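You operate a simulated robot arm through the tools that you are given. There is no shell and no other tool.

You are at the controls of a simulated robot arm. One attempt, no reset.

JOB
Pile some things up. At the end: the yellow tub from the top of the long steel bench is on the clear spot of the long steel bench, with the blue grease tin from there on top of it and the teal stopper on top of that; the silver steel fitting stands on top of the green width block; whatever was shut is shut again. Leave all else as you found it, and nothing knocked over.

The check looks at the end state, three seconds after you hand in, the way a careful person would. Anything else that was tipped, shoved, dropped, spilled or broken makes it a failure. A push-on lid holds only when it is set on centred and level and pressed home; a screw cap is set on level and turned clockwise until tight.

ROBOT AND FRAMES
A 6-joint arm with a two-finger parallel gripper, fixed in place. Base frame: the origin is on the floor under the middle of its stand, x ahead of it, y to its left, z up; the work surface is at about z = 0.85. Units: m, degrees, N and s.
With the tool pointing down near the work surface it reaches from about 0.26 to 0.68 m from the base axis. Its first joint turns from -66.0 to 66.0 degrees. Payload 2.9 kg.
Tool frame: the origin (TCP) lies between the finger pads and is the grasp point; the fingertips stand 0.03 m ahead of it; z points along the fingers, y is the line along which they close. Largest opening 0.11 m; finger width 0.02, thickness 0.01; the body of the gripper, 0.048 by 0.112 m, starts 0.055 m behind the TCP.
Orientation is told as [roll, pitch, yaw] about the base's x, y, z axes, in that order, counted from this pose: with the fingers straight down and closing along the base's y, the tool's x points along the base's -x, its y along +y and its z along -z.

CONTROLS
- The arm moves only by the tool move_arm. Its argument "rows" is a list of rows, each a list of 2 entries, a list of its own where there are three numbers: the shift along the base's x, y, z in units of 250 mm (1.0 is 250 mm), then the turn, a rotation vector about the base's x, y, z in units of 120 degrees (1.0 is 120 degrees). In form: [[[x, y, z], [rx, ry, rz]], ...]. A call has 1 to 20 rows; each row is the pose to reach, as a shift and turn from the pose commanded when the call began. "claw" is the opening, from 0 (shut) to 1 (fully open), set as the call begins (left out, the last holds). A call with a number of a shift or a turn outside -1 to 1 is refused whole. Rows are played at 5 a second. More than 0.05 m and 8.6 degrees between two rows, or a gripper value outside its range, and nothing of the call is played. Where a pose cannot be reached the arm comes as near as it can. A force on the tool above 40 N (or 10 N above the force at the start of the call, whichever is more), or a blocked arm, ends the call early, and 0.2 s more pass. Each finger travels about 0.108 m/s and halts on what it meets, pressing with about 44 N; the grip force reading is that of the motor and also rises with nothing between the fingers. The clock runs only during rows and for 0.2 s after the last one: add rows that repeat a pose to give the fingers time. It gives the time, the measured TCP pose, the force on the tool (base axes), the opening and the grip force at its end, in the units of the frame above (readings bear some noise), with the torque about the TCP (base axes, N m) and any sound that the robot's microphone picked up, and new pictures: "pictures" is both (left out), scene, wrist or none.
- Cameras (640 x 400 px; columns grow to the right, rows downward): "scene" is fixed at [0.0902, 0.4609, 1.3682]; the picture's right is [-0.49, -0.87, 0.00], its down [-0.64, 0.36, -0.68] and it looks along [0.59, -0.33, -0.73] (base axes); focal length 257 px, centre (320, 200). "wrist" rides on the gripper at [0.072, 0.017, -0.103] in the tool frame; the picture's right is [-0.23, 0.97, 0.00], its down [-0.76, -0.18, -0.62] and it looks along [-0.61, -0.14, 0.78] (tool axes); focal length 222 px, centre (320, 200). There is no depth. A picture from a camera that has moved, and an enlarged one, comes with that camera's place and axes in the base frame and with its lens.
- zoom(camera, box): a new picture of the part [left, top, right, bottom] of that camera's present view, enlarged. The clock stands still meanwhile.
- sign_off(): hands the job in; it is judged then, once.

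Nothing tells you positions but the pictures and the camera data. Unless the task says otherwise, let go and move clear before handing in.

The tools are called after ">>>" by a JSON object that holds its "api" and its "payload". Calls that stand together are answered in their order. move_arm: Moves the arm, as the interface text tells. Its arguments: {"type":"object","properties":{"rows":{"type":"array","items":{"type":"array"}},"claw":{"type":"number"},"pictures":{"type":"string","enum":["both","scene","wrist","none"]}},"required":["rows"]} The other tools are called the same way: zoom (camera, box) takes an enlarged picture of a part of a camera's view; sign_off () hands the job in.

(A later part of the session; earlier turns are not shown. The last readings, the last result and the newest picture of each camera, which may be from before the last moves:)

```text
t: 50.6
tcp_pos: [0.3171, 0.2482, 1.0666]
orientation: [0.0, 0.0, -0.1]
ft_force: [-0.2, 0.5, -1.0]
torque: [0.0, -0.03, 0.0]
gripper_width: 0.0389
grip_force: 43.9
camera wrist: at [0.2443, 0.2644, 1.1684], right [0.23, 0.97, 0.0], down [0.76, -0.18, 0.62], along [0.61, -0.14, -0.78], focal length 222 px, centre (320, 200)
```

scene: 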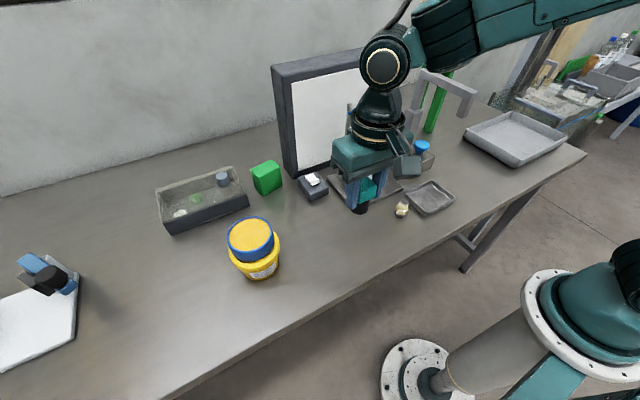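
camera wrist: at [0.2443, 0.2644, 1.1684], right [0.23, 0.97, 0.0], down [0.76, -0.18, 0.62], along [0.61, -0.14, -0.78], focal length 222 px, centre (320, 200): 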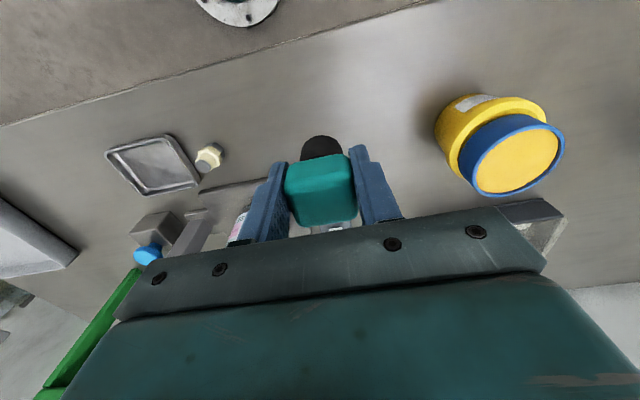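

The stopper is upright and the stack is intact. I'll bring it over the tin and stop about 1 cm above the surface.

>>> {"api": "move_arm", "payload": {"rows": [[[0.069, 0.152, 0], [0, 0, 0]], [[0.139, 0.305, 0], [0, 0, 0]], [[0.208, 0.457, 0], [0, 0, 0]], [[0.278, 0.61, 0], [0, 0, 0]], [[0.32, 0.7, 0], [0, 0, 0]], [[0.347, 0.762, 0], [0, 0, 0]], [[0.347, 0.762, -0.08], [0, 0, 0]], [[0.347, 0.762, -0.16], [0, 0, 0]], [[0.347, 0.762, -0.18], [0, 0, 0]], [[0.347, 0.762, -0.18], [0, 0, 0]]]}}

>>> {"api": "zoom", "payload": {"camera": "scene", "box": [195, 180, 315, 285]}}

>>> {"api": "zoom", "payload": {"camera": "wrist", "box": [200, 60, 440, 240]}}

```text
t: 52.8
tcp_pos: [0.403, 0.4357, 1.0175]
orientation: [0.0, 0.0, 0.1]
ft_force: [-0.8, -0.2, 0.3]
torque: [-0.01, -0.03, -0.02]
gripper_width: 0.0389
grip_force: 44.3
camera wrist: at [0.3301, 0.4531, 1.1218], right [0.23, 0.97, 0.0], down [0.76, -0.18, 0.62], along [0.61, -0.14, -0.78], focal length 222 px, centre (320, 200)
```

scene: 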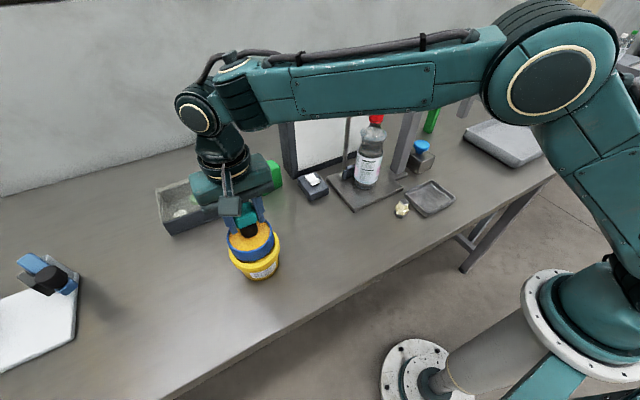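
wrist: 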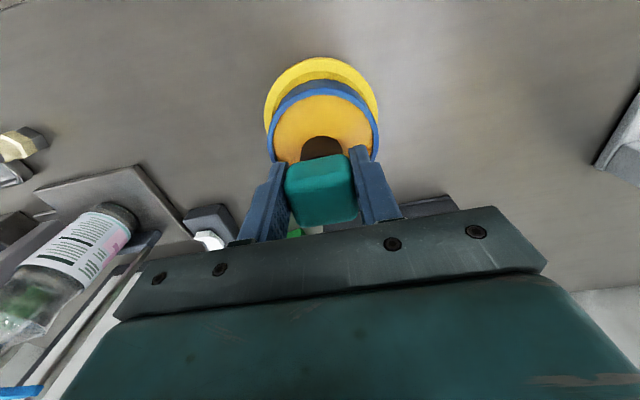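

```text
3.81 times, centred on (255, 232) of scene
camera zoom: at [0.0902, 0.4609, 1.3682], right [-0.49, -0.87, 0.0], down [-0.64, 0.36, -0.68], along [0.59, -0.33, -0.73], focal length 978 px, centre (568, 76)
```

zoom: 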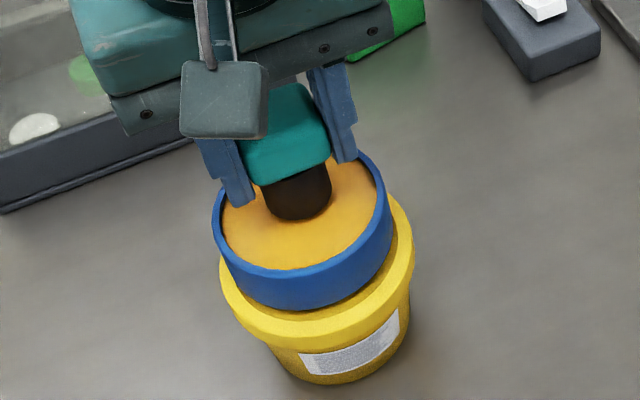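

```text
2.22 times, centred on (320, 150) of wrist
camera zoom: at [0.3301, 0.4531, 1.1218], right [0.23, 0.97, 0.0], down [0.76, -0.18, 0.62], along [0.61, -0.14, -0.78], focal length 494 px, centre (320, 311)
```

zoom: 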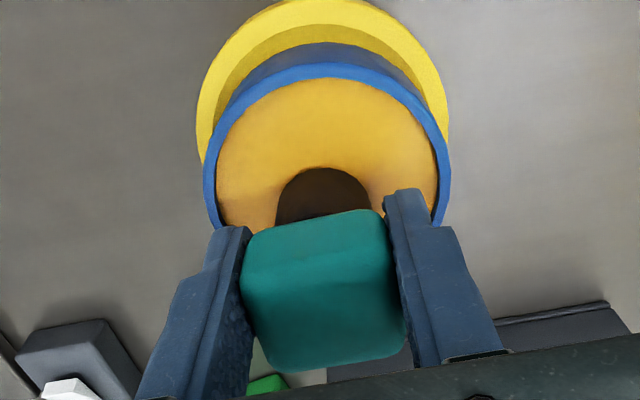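

The stopper base is over the tin's middle, within a few millimetres. I'll make a small correction and lower it gently.

>>> {"api": "move_arm", "payload": {"rows": [[[-0.01, 0.008, 0], [0, 0, 0]], [[-0.01, 0.008, -0.006], [0, 0, 0]], [[-0.01, 0.008, -0.012], [0, 0, 0]], [[-0.01, 0.008, -0.018], [0, 0, 0]], [[-0.01, 0.008, -0.022], [0, 0, 0]], [[-0.01, 0.008, -0.022], [0, 0, 0]]], "pictures": "none"}}

>>> {"api": "zoom", "payload": {"camera": "scene", "box": [215, 190, 295, 260]}}

```text
t: 54.2
tcp_pos: [0.4005, 0.44, 1.0136]
orientation: [-0.1, 0.0, 0.0]
ft_force: [1.1, 0.5, 2.4]
torque: [0.02, -0.08, -0.01]
gripper_width: 0.039
grip_force: 44.0
```

```text
5.71 times, centred on (255, 225) of scene
camera zoom: at [0.0901, 0.4609, 1.3682], right [-0.49, -0.87, 0.0], down [-0.64, 0.36, -0.68], along [0.59, -0.33, -0.73], focal length 1466 px, centre (691, 57)
```

zoom: 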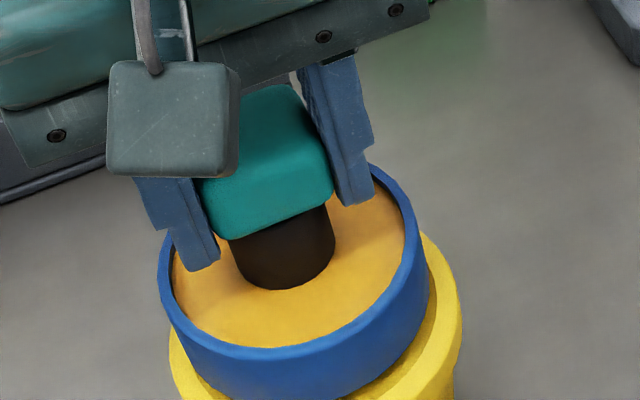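

>>> {"api": "move_arm", "payload": {"rows": [[[0, 0, -0.002], [0, 0, 0]], [[0, 0, -0.002], [0, 0, 0]]], "pictures": "none"}}

```text
t: 54.8
tcp_pos: [0.4006, 0.4389, 1.0151]
orientation: [0.1, -0.2, 0.1]
ft_force: [0.0, -0.7, 9.8]
torque: [-0.09, -0.11, -0.01]
gripper_width: 0.0394
grip_force: 43.8
```

Firm contact at about 10 N. I'll back off half a millimetre, release and rise straight up.

>>> {"api": "move_arm", "payload": {"rows": [[[0, 0, 0.002], [0, 0, 0]], [[0, 0, 0.002], [0, 0, 0]]], "pictures": "none"}}

>>> {"api": "move_arm", "payload": {"rows": [[[0, 0, 0], [0, 0, 0]], [[0, 0, 0], [0, 0, 0]], [[0, 0, 0], [0, 0, 0]], [[0, 0, 0.04], [0, 0, 0]], [[0, 0, 0.1], [0, 0, 0]], [[0, 0, 0.2], [0, 0, 0]], [[0, 0, 0.32], [0, 0, 0]], [[0, 0, 0.4], [0, 0, 0]], [[0, 0, 0.4], [0, 0, 0]]], "claw": 0.8}}

>>> {"api": "zoom", "payload": {"camera": "scene", "box": [205, 190, 301, 285]}}

>>> {"api": "zoom", "payload": {"camera": "wrist", "box": [240, 40, 400, 200]}}

```text
t: 55.4
tcp_pos: [0.3991, 0.438, 1.0125]
orientation: [0.1, -0.1, 0.0]
ft_force: [3.9, 1.0, 12.3]
torque: [0.01, -0.34, -0.04]
gripper_width: 0.0391
grip_force: 44.1
```

```text
t: 57.4
tcp_pos: [0.398, 0.4373, 1.1125]
orientation: [0.0, 0.0, 0.0]
ft_force: [0.2, 0.4, -0.1]
torque: [-0.02, 0.0, 0.01]
gripper_width: 0.0882
grip_force: 0.0
camera wrist: at [0.3264, 0.4544, 1.217], right [0.23, 0.97, 0.0], down [0.76, -0.18, 0.62], along [0.61, -0.14, -0.78], focal length 222 px, centre (320, 200)
```

scene: 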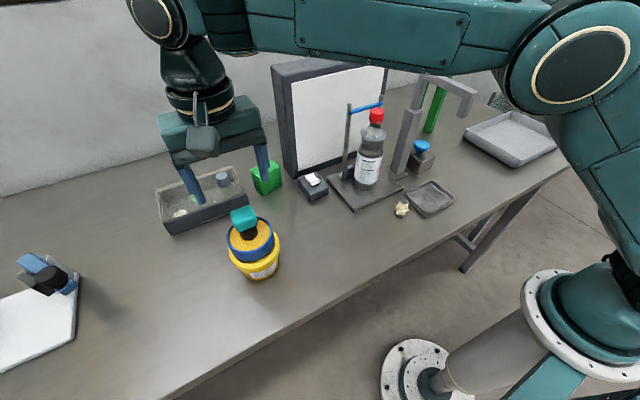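
wrist: 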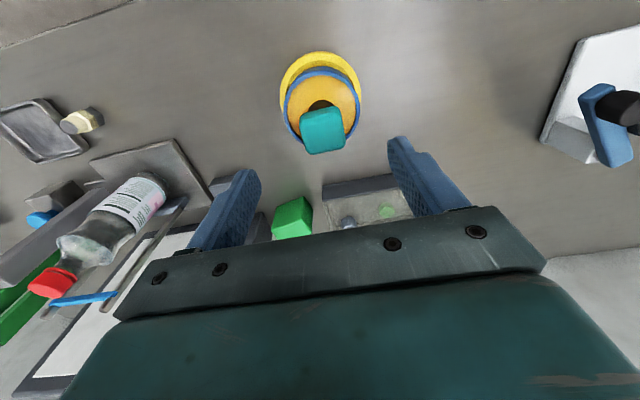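

```text
4.21 times, centred on (253, 238) of scene
camera zoom: at [0.0902, 0.4609, 1.3682], right [-0.49, -0.87, 0.0], down [-0.64, 0.36, -0.68], along [0.59, -0.33, -0.73], focal length 1081 px, centre (602, 42)
```

zoom: 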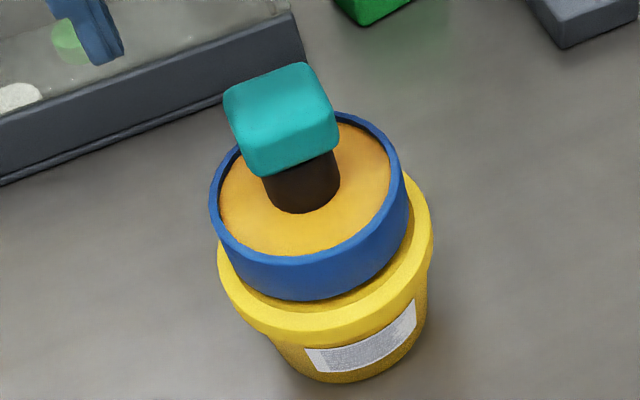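

```text
2.50 times, centred on (320, 120) of wrist
camera zoom: at [0.3264, 0.4544, 1.217], right [0.23, 0.97, 0.0], down [0.76, -0.18, 0.62], along [0.61, -0.14, -0.78], focal length 555 px, centre (320, 400)
```

zoom: 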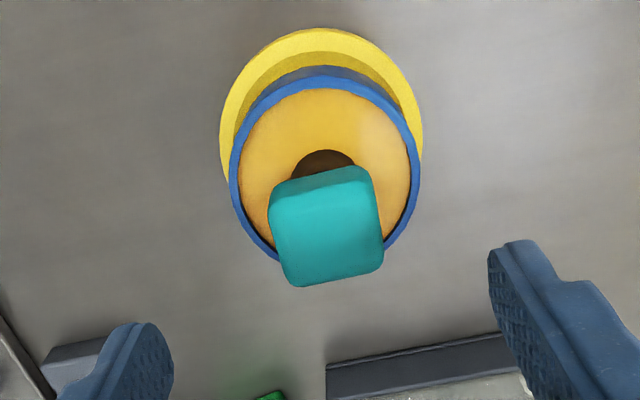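

The stack of tub, tin and stopper is standing level. Next I'll view the fitting from closer up.

>>> {"api": "move_arm", "payload": {"rows": [[[-0.06, -0.16, 0.03], [0, 0, 0]], [[-0.12, -0.33, 0.03], [0, 0, 0]], [[-0.18, -0.5, 0.03], [0, 0, 0]], [[-0.24, -0.67, 0.03], [0, 0, 0]], [[-0.29, -0.83, 0.03], [0, 0, 0]], [[-0.33, -0.98, 0.03], [0, 0, 0]]], "claw": 0.8, "pictures": "none"}}

>>> {"api": "move_arm", "payload": {"rows": [[[0, -0.15, -0.04], [0, 0, 0]], [[0, -0.3, -0.1], [0, 0, 0]], [[0.0, -0.43, -0.18], [0, 0, 0]], [[0.0, -0.47, -0.3], [0, 0, 0]], [[0.0, -0.47, -0.38], [0, 0, 0]], [[0.0, -0.47, -0.38], [0, 0, 0]]]}}

>>> {"api": "zoom", "payload": {"camera": "wrist", "box": [240, 60, 400, 180]}}

```text
t: 58.8
tcp_pos: [0.3184, 0.1933, 1.1217]
orientation: [0.1, 0.0, 0.0]
ft_force: [0.2, -0.5, 0.8]
torque: [0.04, 0.0, 0.03]
gripper_width: 0.0879
grip_force: 0.1
```

```text
t: 60.2
tcp_pos: [0.3161, 0.0785, 1.0266]
orientation: [0.0, -0.1, 0.0]
ft_force: [-0.1, 0.1, 0.5]
torque: [-0.01, 0.01, -0.02]
gripper_width: 0.0882
grip_force: 0.0
camera wrist: at [0.2437, 0.094, 1.1298], right [0.23, 0.97, 0.0], down [0.76, -0.18, 0.62], along [0.61, -0.14, -0.78], focal length 222 px, centre (320, 200)
```

scene: 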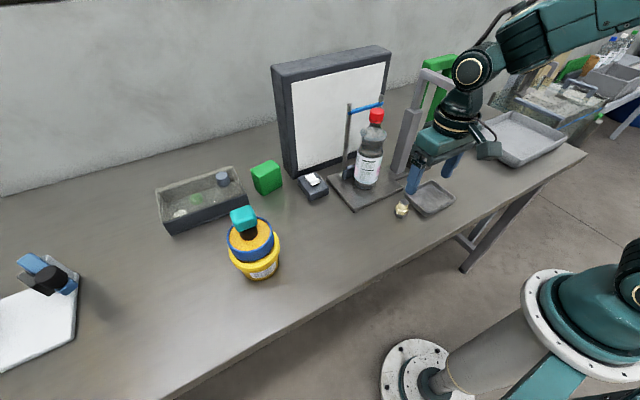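
wrist: 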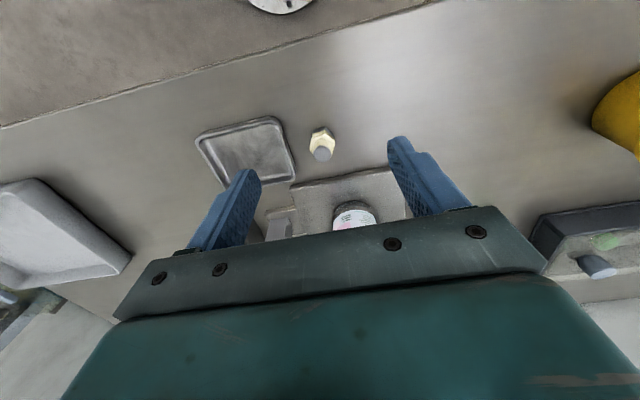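

```text
3.33 times, centred on (320, 120) of wrist
camera zoom: at [0.2437, 0.094, 1.1298], right [0.23, 0.97, 0.0], down [0.76, -0.18, 0.62], along [0.61, -0.14, -0.78], focal length 740 px, centre (320, 467)
```

zoom: 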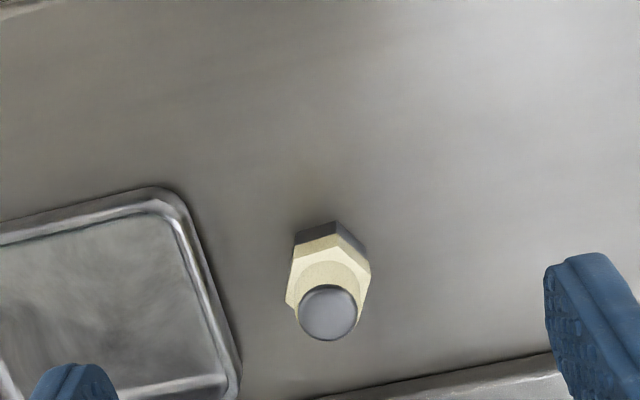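

The fitting is a hex with one pair of flats facing about 127°, at about (0.361, 0.070). The green block is near the reach limit, so I'll grip with the tool tilted about 15° outward. I'm turning the tool to line up with the flats.

>>> {"api": "move_arm", "payload": {"rows": [[[0, 0, 0], [0, 0, 0.061]], [[0, 0, 0], [0, 0, 0.122]], [[0, 0, 0], [0, 0, 0.183]], [[0, 0, 0], [0, 0, 0.244]], [[0, 0, 0], [0, 0, 0.306]], [[0, 0, 0], [0, 0, 0.306]]], "claw": 0.5, "pictures": "none"}}

>>> {"api": "move_arm", "payload": {"rows": [[[0, 0, 0], [0.0374, -0.0501, 0]], [[0, 0, 0], [0.0747, -0.1002, 0]], [[0.06, -0.06, -0.08], [0.0747, -0.1002, 0]], [[0.08, -0.08, -0.14], [0.0747, -0.1002, 0]], [[0.08, -0.08, -0.14], [0.0747, -0.1002, 0]]]}}

>>> {"api": "zoom", "payload": {"camera": "wrist", "box": [240, 90, 400, 210]}}

```text
t: 61.6
tcp_pos: [0.3149, 0.0774, 1.0264]
orientation: [0.0, 0.1, 36.9]
ft_force: [-0.5, -0.9, 0.0]
torque: [0.01, -0.02, -0.01]
gripper_width: 0.0552
grip_force: 0.1
```

```text
t: 62.8
tcp_pos: [0.3379, 0.0563, 0.9905]
orientation: [-0.1, -15.0, 36.6]
ft_force: [-0.7, -0.3, -0.2]
torque: [0.0, -0.02, -0.02]
gripper_width: 0.0549
grip_force: 0.0
camera wrist: at [0.2499, 0.012, 1.0709], right [-0.41, 0.91, 0.06], down [0.57, 0.2, 0.8], along [0.72, 0.36, -0.6], focal length 222 px, centre (320, 200)
```

scene: 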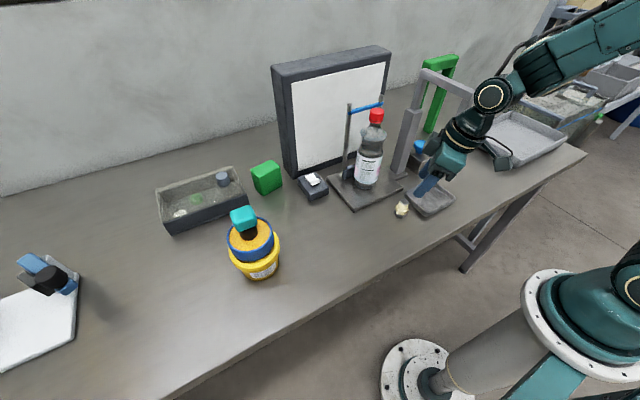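
wrist: 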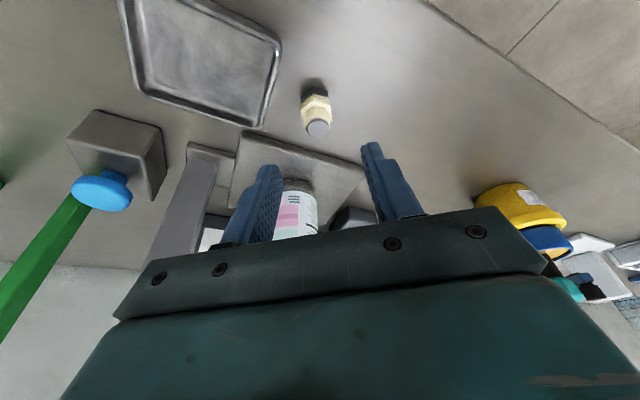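

```text
3.33 times, centred on (320, 150) of wrist
camera zoom: at [0.2499, 0.012, 1.0709], right [-0.41, 0.91, 0.06], down [0.57, 0.2, 0.8], along [0.72, 0.36, -0.6], focal length 740 px, centre (320, 367)
```

zoom: 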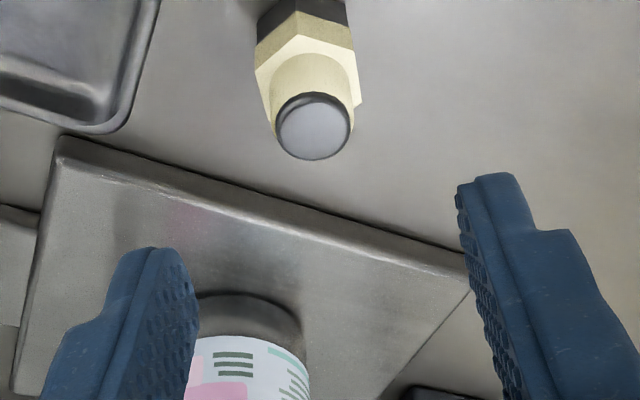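

>>> {"api": "zoom", "payload": {"camera": "wrist", "box": [292, 76, 340, 140]}}

>>> {"api": "zoom", "payload": {"camera": "scene", "box": [385, 185, 445, 225]}}

```text
6.25 times, centred on (316, 108) of wrist
camera zoom: at [0.2499, 0.012, 1.0709], right [-0.41, 0.91, 0.06], down [0.57, 0.2, 0.8], along [0.72, 0.36, -0.6], focal length 1388 px, centre (345, 775)
```

zoom: 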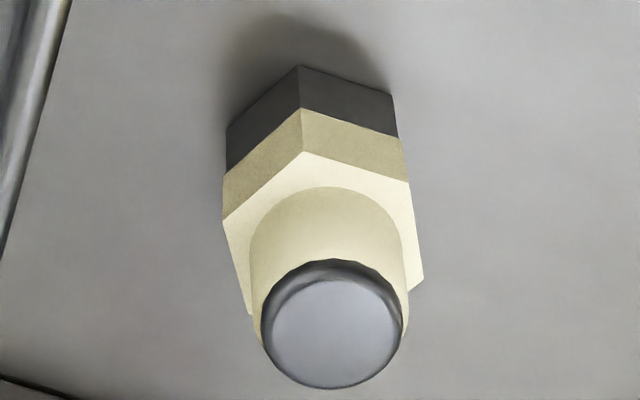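

```text
10.00 times, centred on (415, 205) of scene
camera zoom: at [0.0902, 0.4609, 1.3682], right [-0.49, -0.87, 0.0], down [-0.64, 0.36, -0.68], along [0.59, -0.33, -0.73], focal length 2566 px, centre (-630, 150)
```

zoom: 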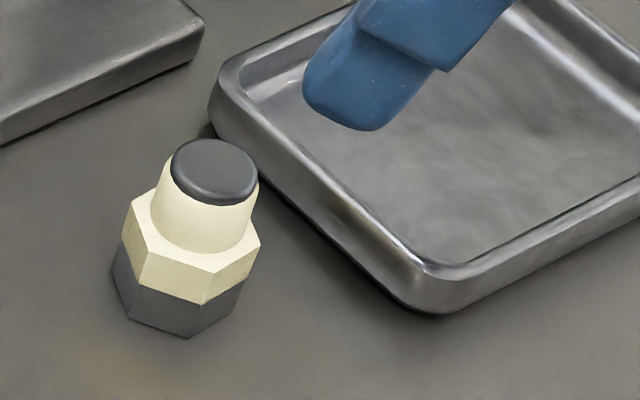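

The fitting is now fixed at (0.3604, 0.0704). Its hex is about 28 mm across flats and 26 mm tall, and it is 2° off the tool yaw. I'll align above it with the fingers slightly wider than the hex.

>>> {"api": "move_arm", "payload": {"rows": [[[0.037, 0.022, -0.05], [0, 0, -0.0175]], [[0.073, 0.044, -0.1], [0, 0, -0.0175]], [[0.073, 0.044, -0.14], [0, 0, -0.0175]], [[0.073, 0.044, -0.14], [0, 0, -0.0175]]], "claw": 0.4}}

>>> {"api": "zoom", "payload": {"camera": "wrist", "box": [240, 90, 400, 210]}}

>>> {"api": "zoom", "payload": {"camera": "scene", "box": [375, 165, 455, 225]}}

```text
t: 63.8
tcp_pos: [0.3551, 0.0671, 0.956]
orientation: [0.1, -15.1, 34.6]
ft_force: [0.8, 1.3, -0.1]
torque: [-0.02, -0.02, -0.03]
gripper_width: 0.044
grip_force: 0.0
camera wrist: at [0.2657, 0.0267, 1.0371], right [-0.37, 0.93, 0.06], down [0.57, 0.18, 0.8], along [0.73, 0.33, -0.6], focal length 222 px, centre (320, 200)
```

scene: 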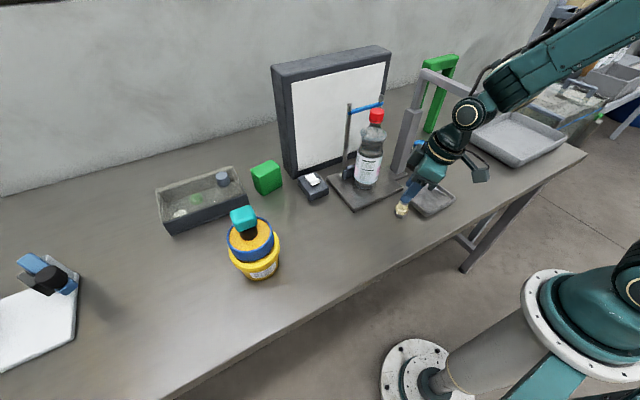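
wrist: 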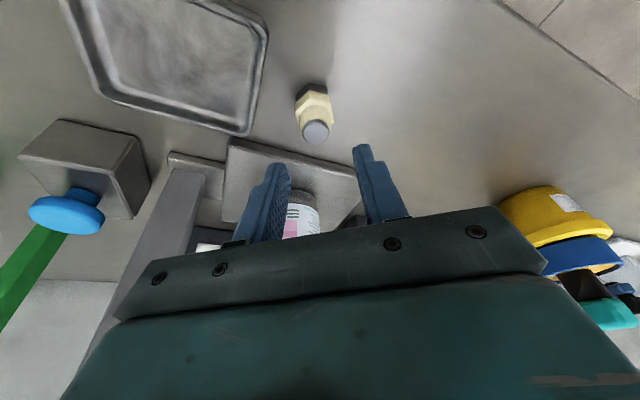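

```text
3.33 times, centred on (320, 150) of wrist
camera zoom: at [0.2657, 0.0267, 1.0371], right [-0.37, 0.93, 0.06], down [0.57, 0.18, 0.8], along [0.73, 0.33, -0.6], focal length 740 px, centre (320, 367)
```

zoom: 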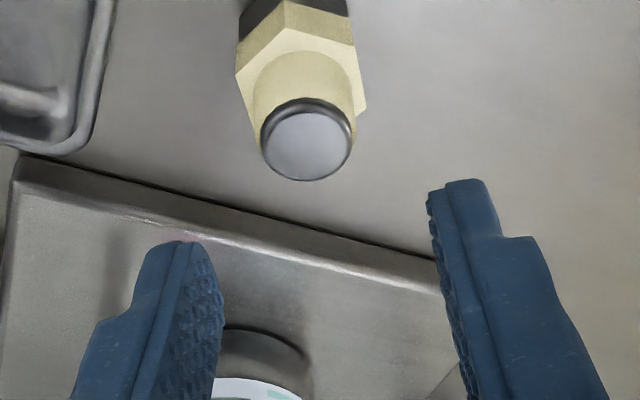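

```text
6.67 times, centred on (415, 195) of scene
camera zoom: at [0.0902, 0.4609, 1.3682], right [-0.49, -0.87, 0.0], down [-0.64, 0.36, -0.68], along [0.59, -0.33, -0.73], focal length 1711 px, centre (-313, 233)
```

zoom: 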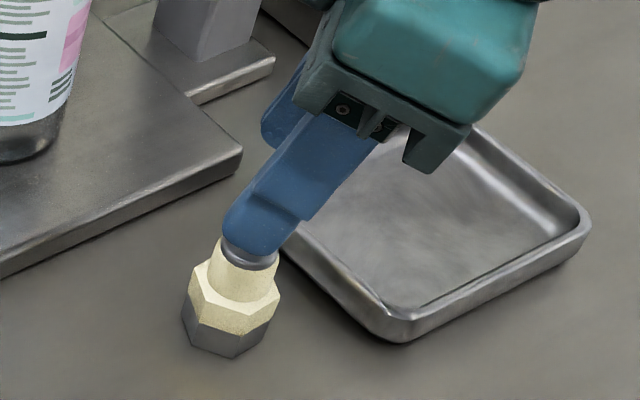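

The projection of the fitting matches to within a millimetre. I'll descend vertically around the hex.

>>> {"api": "move_arm", "payload": {"rows": [[[0.004, 0, -0.06], [0, 0, 0]], [[0.004, 0, -0.12], [0, 0, 0]], [[0.004, 0, -0.18], [0, 0, 0]], [[0.004, 0, -0.24], [0, 0, 0]], [[0.004, 0, -0.274], [0, 0, 0]], [[0.004, 0, -0.274], [0, 0, 0]]], "claw": 0.4}}

>>> {"api": "zoom", "payload": {"camera": "wrist", "box": [220, 90, 420, 240]}}

>>> {"api": "zoom", "payload": {"camera": "scene", "box": [375, 170, 455, 230]}}

```text
t: 65.2
tcp_pos: [0.3548, 0.068, 0.8864]
orientation: [0.0, -15.0, 34.7]
ft_force: [-0.8, -1.3, -0.1]
torque: [0.01, 0.01, 0.0]
gripper_width: 0.0441
grip_force: 0.0
camera wrist: at [0.2657, 0.0262, 0.9685], right [-0.37, 0.93, 0.06], down [0.57, 0.18, 0.8], along [0.73, 0.33, -0.6], focal length 222 px, centre (320, 200)
```

scene: 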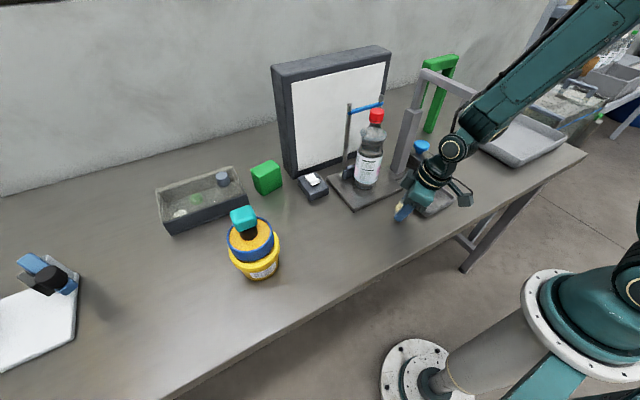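
wrist: 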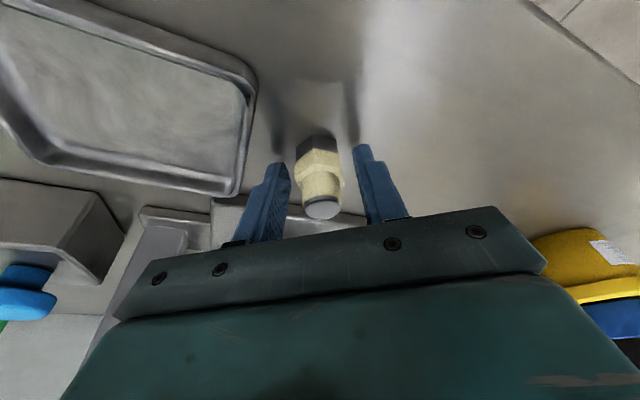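

```text
2.67 times, centred on (320, 165) of wrist
camera zoom: at [0.2657, 0.0262, 0.9685], right [-0.37, 0.93, 0.06], down [0.57, 0.18, 0.8], along [0.73, 0.33, -0.6], focal length 592 px, centre (320, 293)
```

zoom: 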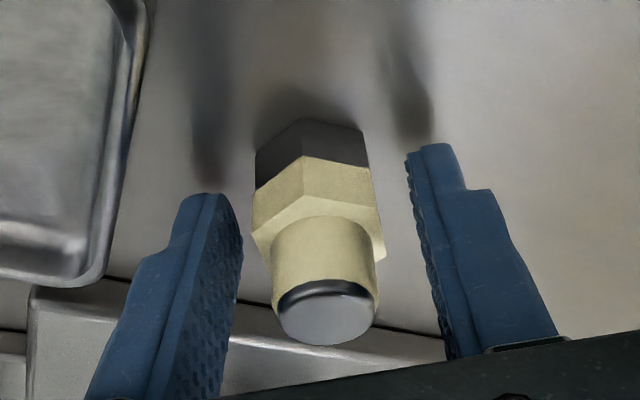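

```text
6.67 times, centred on (415, 200) of scene
camera zoom: at [0.0902, 0.4609, 1.3682], right [-0.49, -0.87, 0.0], down [-0.64, 0.36, -0.68], along [0.59, -0.33, -0.73], focal length 1711 px, centre (-313, 200)
```

zoom: 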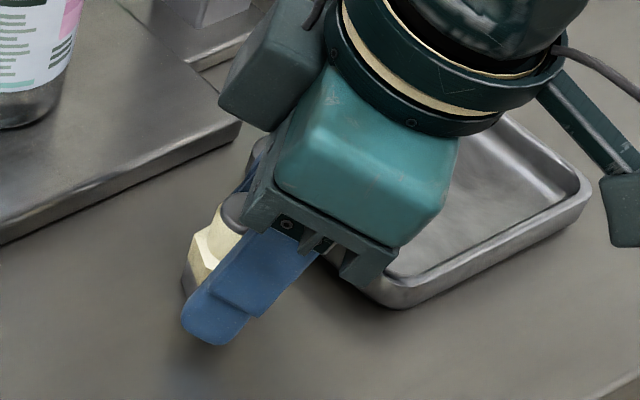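

The hex is between the pads with even gaps. Closing.

>>> {"api": "move_arm", "payload": {"rows": [[[0, 0, 0], [0, 0, 0]], [[0, 0, 0], [0, 0, 0]], [[0, 0, 0], [0, 0, 0]], [[0, 0, 0], [0, 0, 0]]], "claw": 0, "pictures": "none"}}

>>> {"api": "zoom", "payload": {"camera": "wrist", "box": [220, 90, 420, 240]}}

```text
t: 66.2
tcp_pos: [0.3544, 0.0671, 0.887]
orientation: [0.0, -15.0, 34.7]
ft_force: [0.3, 0.1, -0.1]
torque: [-0.04, 0.01, 0.0]
gripper_width: 0.0268
grip_force: 44.1
```

```text
2.67 times, centred on (320, 165) of wrist
camera zoom: at [0.2657, 0.0262, 0.9686], right [-0.37, 0.93, 0.06], down [0.57, 0.18, 0.8], along [0.73, 0.33, -0.6], focal length 592 px, centre (320, 293)
```

zoom: 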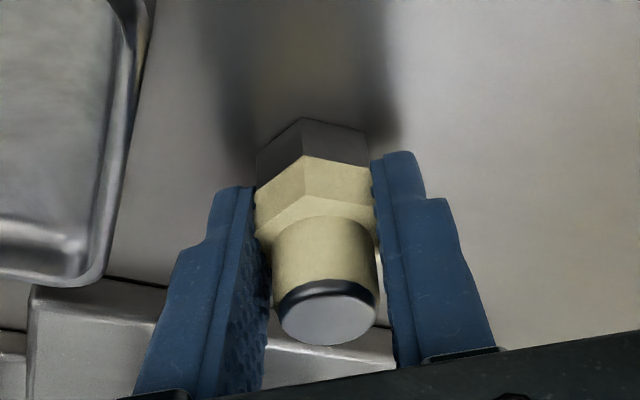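

The fitting is gripped at 27 mm. I'll lift it, then study the panel and block area before approaching.

>>> {"api": "move_arm", "payload": {"rows": [[[0, 0, 0.02], [0, 0, 0]], [[0, 0, 0.06], [0, 0, 0]], [[0, 0, 0.14], [0, 0, 0]], [[0, 0, 0.26], [0, 0, 0]], [[0, 0, 0.4], [0, 0, 0]], [[0, 0, 0.4], [0, 0, 0]]]}}

>>> {"api": "zoom", "payload": {"camera": "scene", "box": [240, 40, 400, 200]}}

>>> {"api": "zoom", "payload": {"camera": "wrist", "box": [220, 90, 420, 240]}}

>>> {"api": "zoom", "payload": {"camera": "scene", "box": [240, 140, 340, 205]}}

```text
t: 67.6
tcp_pos: [0.355, 0.0673, 0.9875]
orientation: [0.0, -15.0, 34.5]
ft_force: [0.4, -0.6, -1.3]
torque: [0.02, -0.01, -0.01]
gripper_width: 0.0265
grip_force: 44.0
camera wrist: at [0.266, 0.0259, 1.0692], right [-0.37, 0.93, 0.06], down [0.57, 0.18, 0.8], along [0.73, 0.33, -0.6], focal length 222 px, centre (320, 200)
```

scene: 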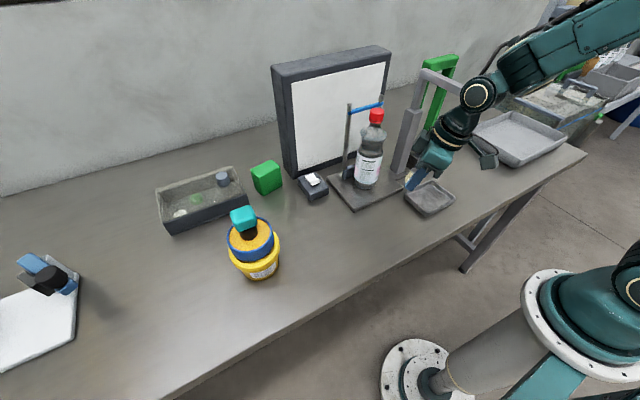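
wrist: 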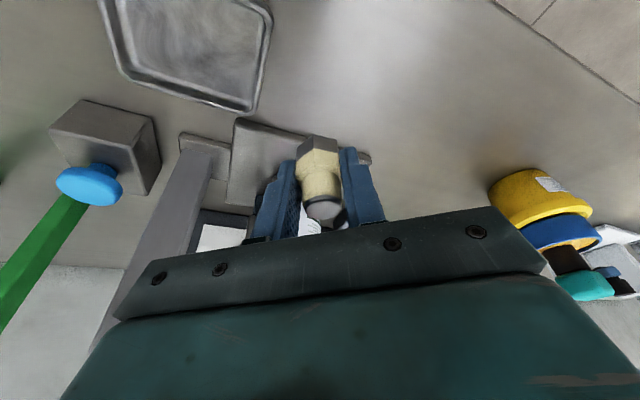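

```text
2.50 times, centred on (320, 120) of scene
camera zoom: at [0.0902, 0.4609, 1.3682], right [-0.49, -0.87, 0.0], down [-0.64, 0.36, -0.68], along [0.59, -0.33, -0.73], focal length 642 px, centre (320, 400)
```

zoom: 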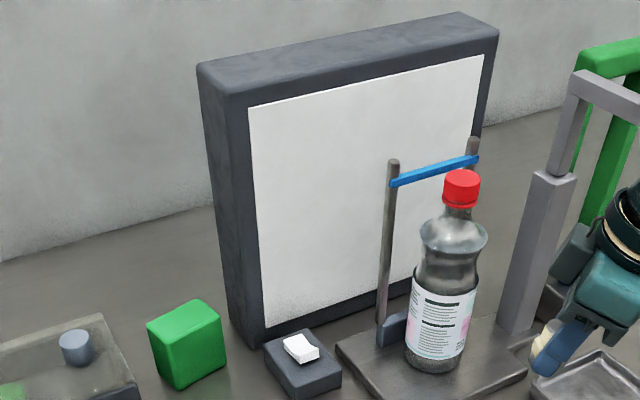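

```text
2.67 times, centred on (320, 165) of wrist
camera zoom: at [0.266, 0.0259, 1.0692], right [-0.37, 0.93, 0.06], down [0.57, 0.18, 0.8], along [0.73, 0.33, -0.6], focal length 592 px, centre (320, 293)
```

zoom: 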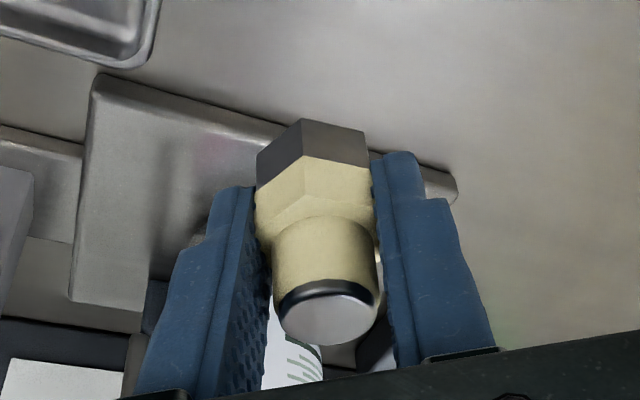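

```text
6.15 times, centred on (290, 172) of scene
camera zoom: at [0.0902, 0.4609, 1.3682], right [-0.49, -0.87, 0.0], down [-0.64, 0.36, -0.68], along [0.59, -0.33, -0.73], focal length 1579 px, centre (505, 369)
```

zoom: 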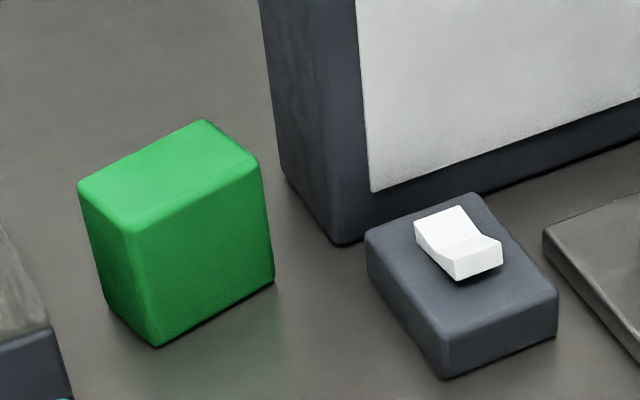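

The panel's near corner is at about (0.622, 0.254), reaching z = 1.15. The block is centred near (0.622, 0.331) with its top at about 0.924. I'll carry the fitting round the bottle and turn the tool to about 5° yaw to stay clear of the panel.

>>> {"api": "move_arm", "payload": {"rows": [[[-0.039, 0.134, 0.087], [0, 0, 0]], [[-0.039, 0.294, 0.167], [0, 0, -0.038]], [[-0.019, 0.454, 0.167], [0, 0, -0.08]], [[0.021, 0.614, 0.167], [0, 0, -0.122]], [[0.101, 0.754, 0.167], [0, 0, -0.163]], [[0.221, 0.854, 0.167], [0, 0, -0.205]], [[0.381, 0.914, 0.167], [0, 0, -0.23]], [[0.541, 0.954, 0.167], [0, 0, -0.247]], [[0.541, 0.954, 0.167], [0, 0, -0.247]]]}}

>>> {"api": "zoom", "payload": {"camera": "wrist", "box": [200, 90, 440, 240]}}

>>> {"api": "zoom", "payload": {"camera": "scene", "box": [220, 80, 380, 230]}}

```text
t: 69.6
tcp_pos: [0.4946, 0.305, 1.0287]
orientation: [0.1, -15.1, 5.0]
ft_force: [0.2, 0.9, -0.4]
torque: [-0.02, 0.01, -0.01]
gripper_width: 0.0268
grip_force: 44.1
camera wrist: at [0.3966, 0.3141, 1.11], right [0.14, 0.99, 0.06], down [0.59, -0.13, 0.8], along [0.8, -0.07, -0.6], focal length 222 px, centre (320, 200)
```

scene: 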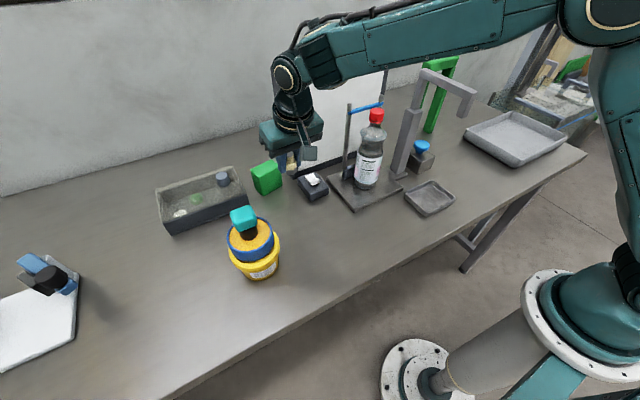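
wrist: 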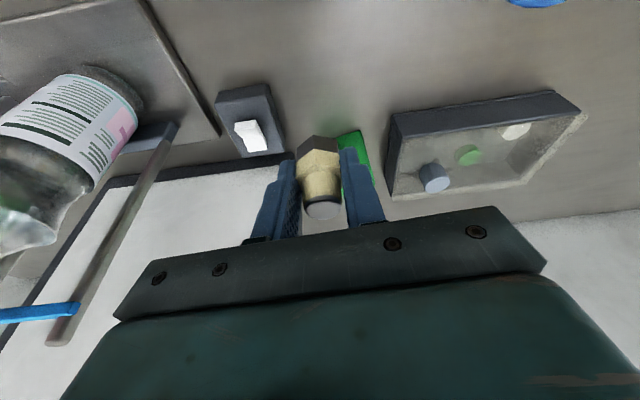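

```text
2.67 times, centred on (320, 165) of wrist
camera zoom: at [0.3966, 0.3141, 1.11], right [0.14, 0.99, 0.06], down [0.59, -0.13, 0.8], along [0.8, -0.07, -0.6], focal length 592 px, centre (320, 293)
```

zoom: 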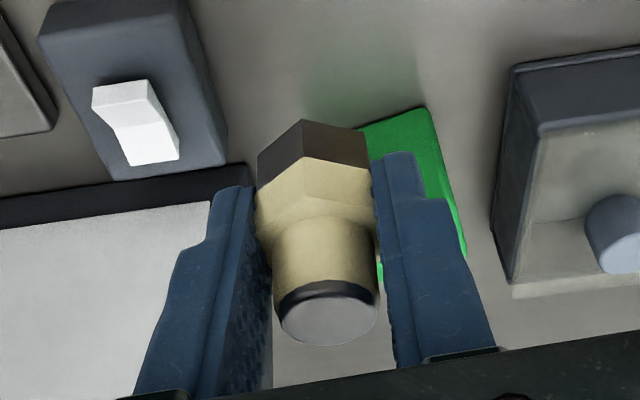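

```text
2.67 times, centred on (300, 155) of scene
camera zoom: at [0.0902, 0.461, 1.3682], right [-0.49, -0.87, 0.0], down [-0.64, 0.36, -0.68], along [0.59, -0.33, -0.73], focal length 684 px, centre (373, 320)
```

zoom: 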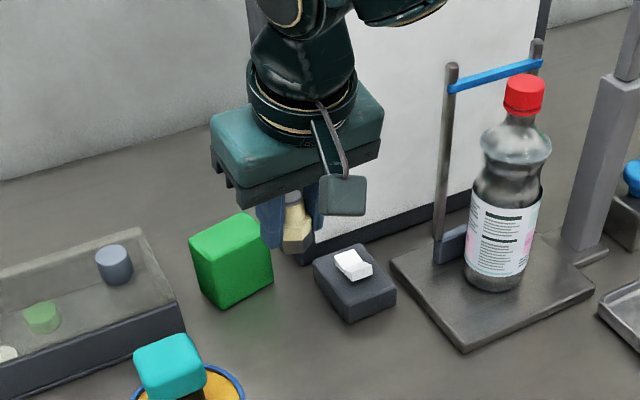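

The block is partly hidden behind the fitting. I'll raise up and shift a little right so the wrist camera sees the block's whole top.

>>> {"api": "move_arm", "payload": {"rows": [[[0, -0.05, 0.14], [0, 0, 0]], [[0, -0.12, 0.28], [0, 0, 0]], [[0, -0.2, 0.4], [0, 0, 0]], [[0, -0.2, 0.4], [0, 0, 0]]]}}

>>> {"api": "zoom", "payload": {"camera": "wrist", "box": [310, 80, 430, 180]}}

```text
t: 70.6
tcp_pos: [0.4928, 0.2558, 1.1275]
orientation: [0.0, -14.9, 5.1]
ft_force: [0.0, 1.0, -0.9]
torque: [0.01, -0.02, -0.01]
gripper_width: 0.0269
grip_force: 44.0
camera wrist: at [0.3954, 0.2642, 1.2088], right [0.13, 0.99, 0.06], down [0.59, -0.13, 0.8], along [0.8, -0.07, -0.6], focal length 222 px, centre (320, 200)
```

scene: 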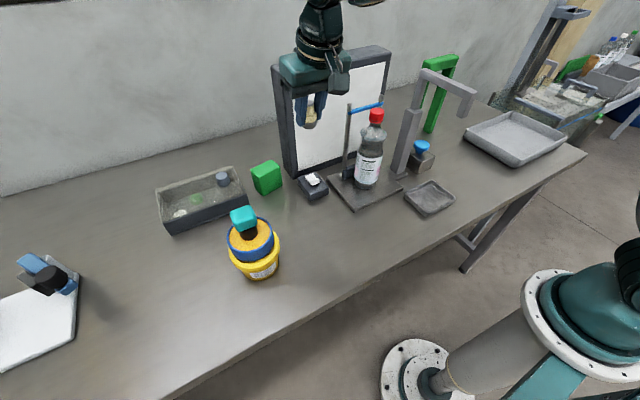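
wrist: 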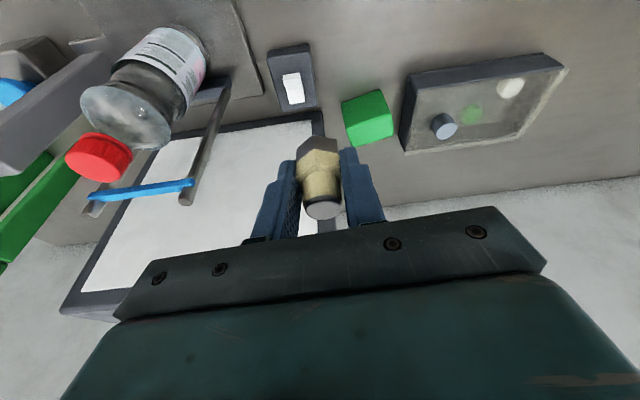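

```text
4.00 times, centred on (370, 130) of wrist
camera zoom: at [0.3954, 0.2642, 1.2088], right [0.13, 0.99, 0.06], down [0.59, -0.13, 0.8], along [0.8, -0.07, -0.6], focal length 888 px, centre (120, 480)
```

zoom: 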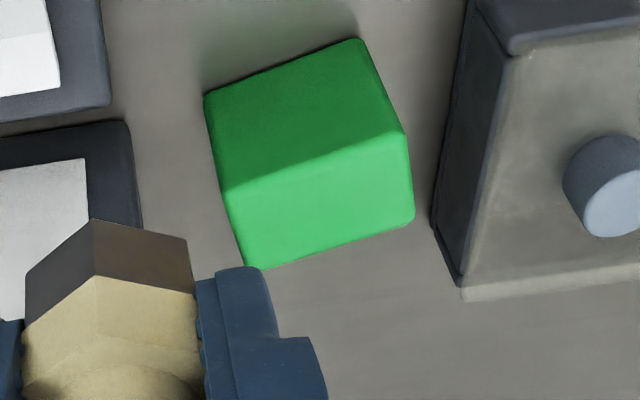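

From this view the block is centred at about (0.6225, 0.331), yawed about 11°, with a top of roughly 0.040 × 0.066 m. I'll bring the fitting over it at a safe height.

>>> {"api": "move_arm", "payload": {"rows": [[[0, 0.1, -0.1], [0, 0, 0]], [[0, 0.22, -0.22], [0, 0, 0]], [[0.02, 0.311, -0.34], [0, 0, 0]], [[0.12, 0.311, -0.39], [0, 0, 0]], [[0.26, 0.311, -0.39], [0, 0, 0]], [[0.4, 0.311, -0.39], [0, 0, 0]], [[0.489, 0.311, -0.39], [0, 0, 0]], [[0.489, 0.311, -0.39], [0, 0, 0]]]}}

>>> {"api": "zoom", "payload": {"camera": "scene", "box": [220, 80, 360, 210]}}

>>> {"api": "zoom", "payload": {"camera": "wrist", "box": [220, 70, 420, 220]}}

```text
t: 72.4
tcp_pos: [0.6115, 0.3343, 1.0309]
orientation: [0.2, -14.9, 5.0]
ft_force: [-0.3, 0.8, -0.1]
torque: [0.01, 0.01, 0.01]
gripper_width: 0.0267
grip_force: 43.5
camera wrist: at [0.5136, 0.3426, 1.1124], right [0.13, 0.99, 0.06], down [0.59, -0.13, 0.8], along [0.8, -0.07, -0.6], focal length 222 px, centre (320, 200)
```

scene: 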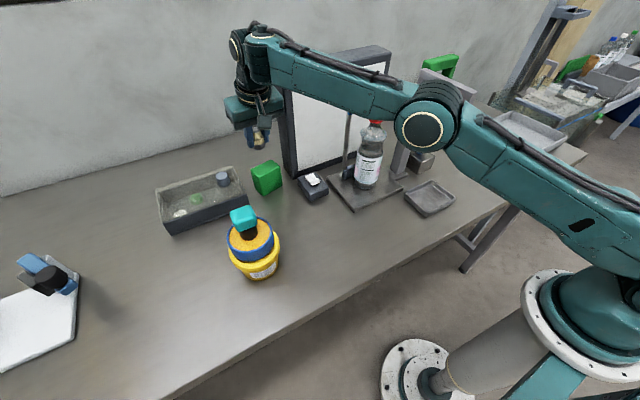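
wrist: 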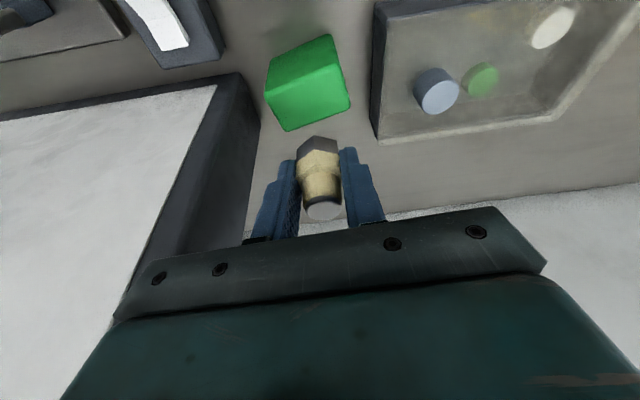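

```text
3.08 times, centred on (290, 145) of scene
camera zoom: at [0.0902, 0.4609, 1.3682], right [-0.49, -0.87, 0.0], down [-0.64, 0.36, -0.68], along [0.59, -0.33, -0.73], focal length 790 px, centre (412, 369)
```

zoom: 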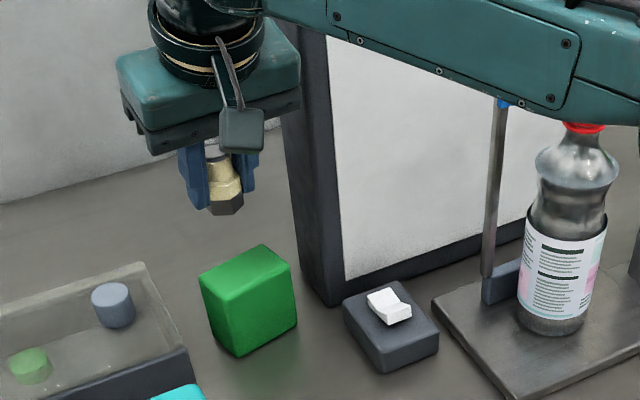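

```text
2.67 times, centred on (320, 145) of wrist
camera zoom: at [0.5136, 0.3426, 1.1124], right [0.13, 0.99, 0.06], down [0.59, -0.13, 0.8], along [0.8, -0.07, -0.6], focal length 592 px, centre (320, 347)
```

zoom: 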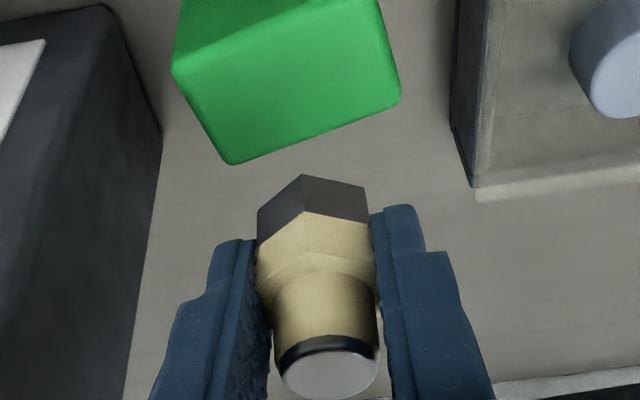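

The fitting is over the block area and everything is clear. I'll lower partway and hold to let the arm settle, then check the alignment.

>>> {"api": "move_arm", "payload": {"rows": [[[0, -0.004, -0.06], [0, 0, 0]], [[0, -0.004, -0.12], [0, 0, 0]], [[0, -0.004, -0.18], [0, 0, 0]], [[0, -0.004, -0.18], [0, 0, 0]], [[0, -0.004, -0.18], [0, 0, 0]]]}}

>>> {"api": "zoom", "payload": {"camera": "scene", "box": [220, 100, 340, 210]}}

>>> {"api": "zoom", "payload": {"camera": "wrist", "box": [220, 70, 420, 220]}}

```text
t: 73.6
tcp_pos: [0.6116, 0.3311, 0.9875]
orientation: [0.0, -15.0, 5.1]
ft_force: [0.5, -0.5, -1.9]
torque: [0.0, -0.03, 0.02]
gripper_width: 0.0265
grip_force: 44.1
camera wrist: at [0.5144, 0.3405, 1.0686], right [0.13, 0.99, 0.06], down [0.59, -0.13, 0.8], along [0.8, -0.07, -0.6], focal length 222 px, centre (320, 200)
```

scene: 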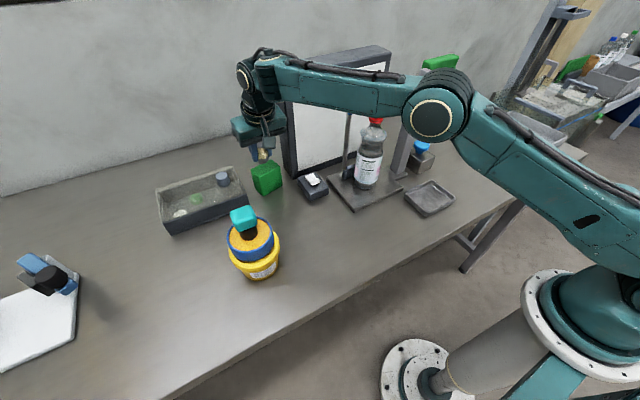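
wrist: 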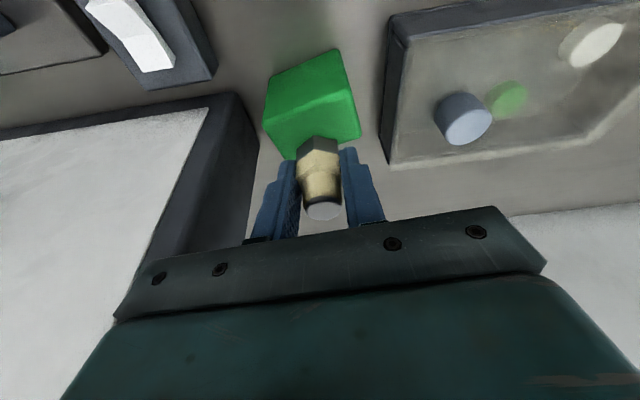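

```text
3.64 times, centred on (280, 155) of scene
camera zoom: at [0.0902, 0.4609, 1.3682], right [-0.49, -0.87, 0.0], down [-0.64, 0.36, -0.68], along [0.59, -0.33, -0.73], focal length 933 px, centre (466, 364)
```

zoom: 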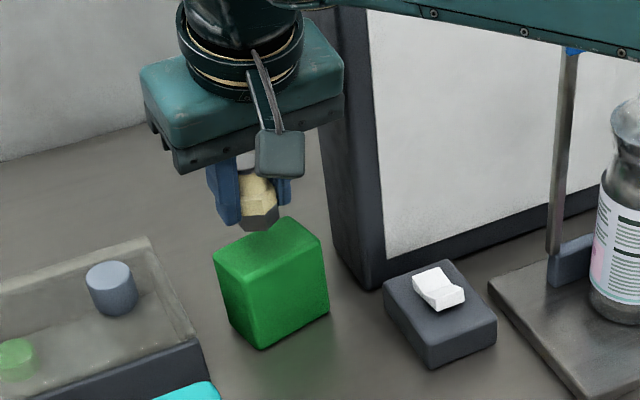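

```text
2.67 times, centred on (320, 145) of wrist
camera zoom: at [0.5144, 0.3405, 1.0686], right [0.13, 0.99, 0.06], down [0.59, -0.13, 0.8], along [0.8, -0.07, -0.6], focal length 592 px, centre (320, 347)
```

zoom: 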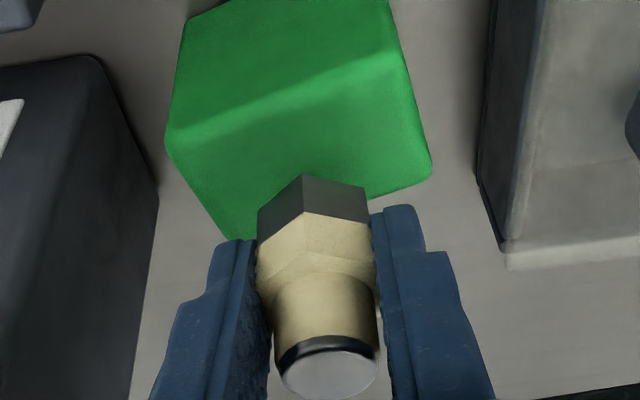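

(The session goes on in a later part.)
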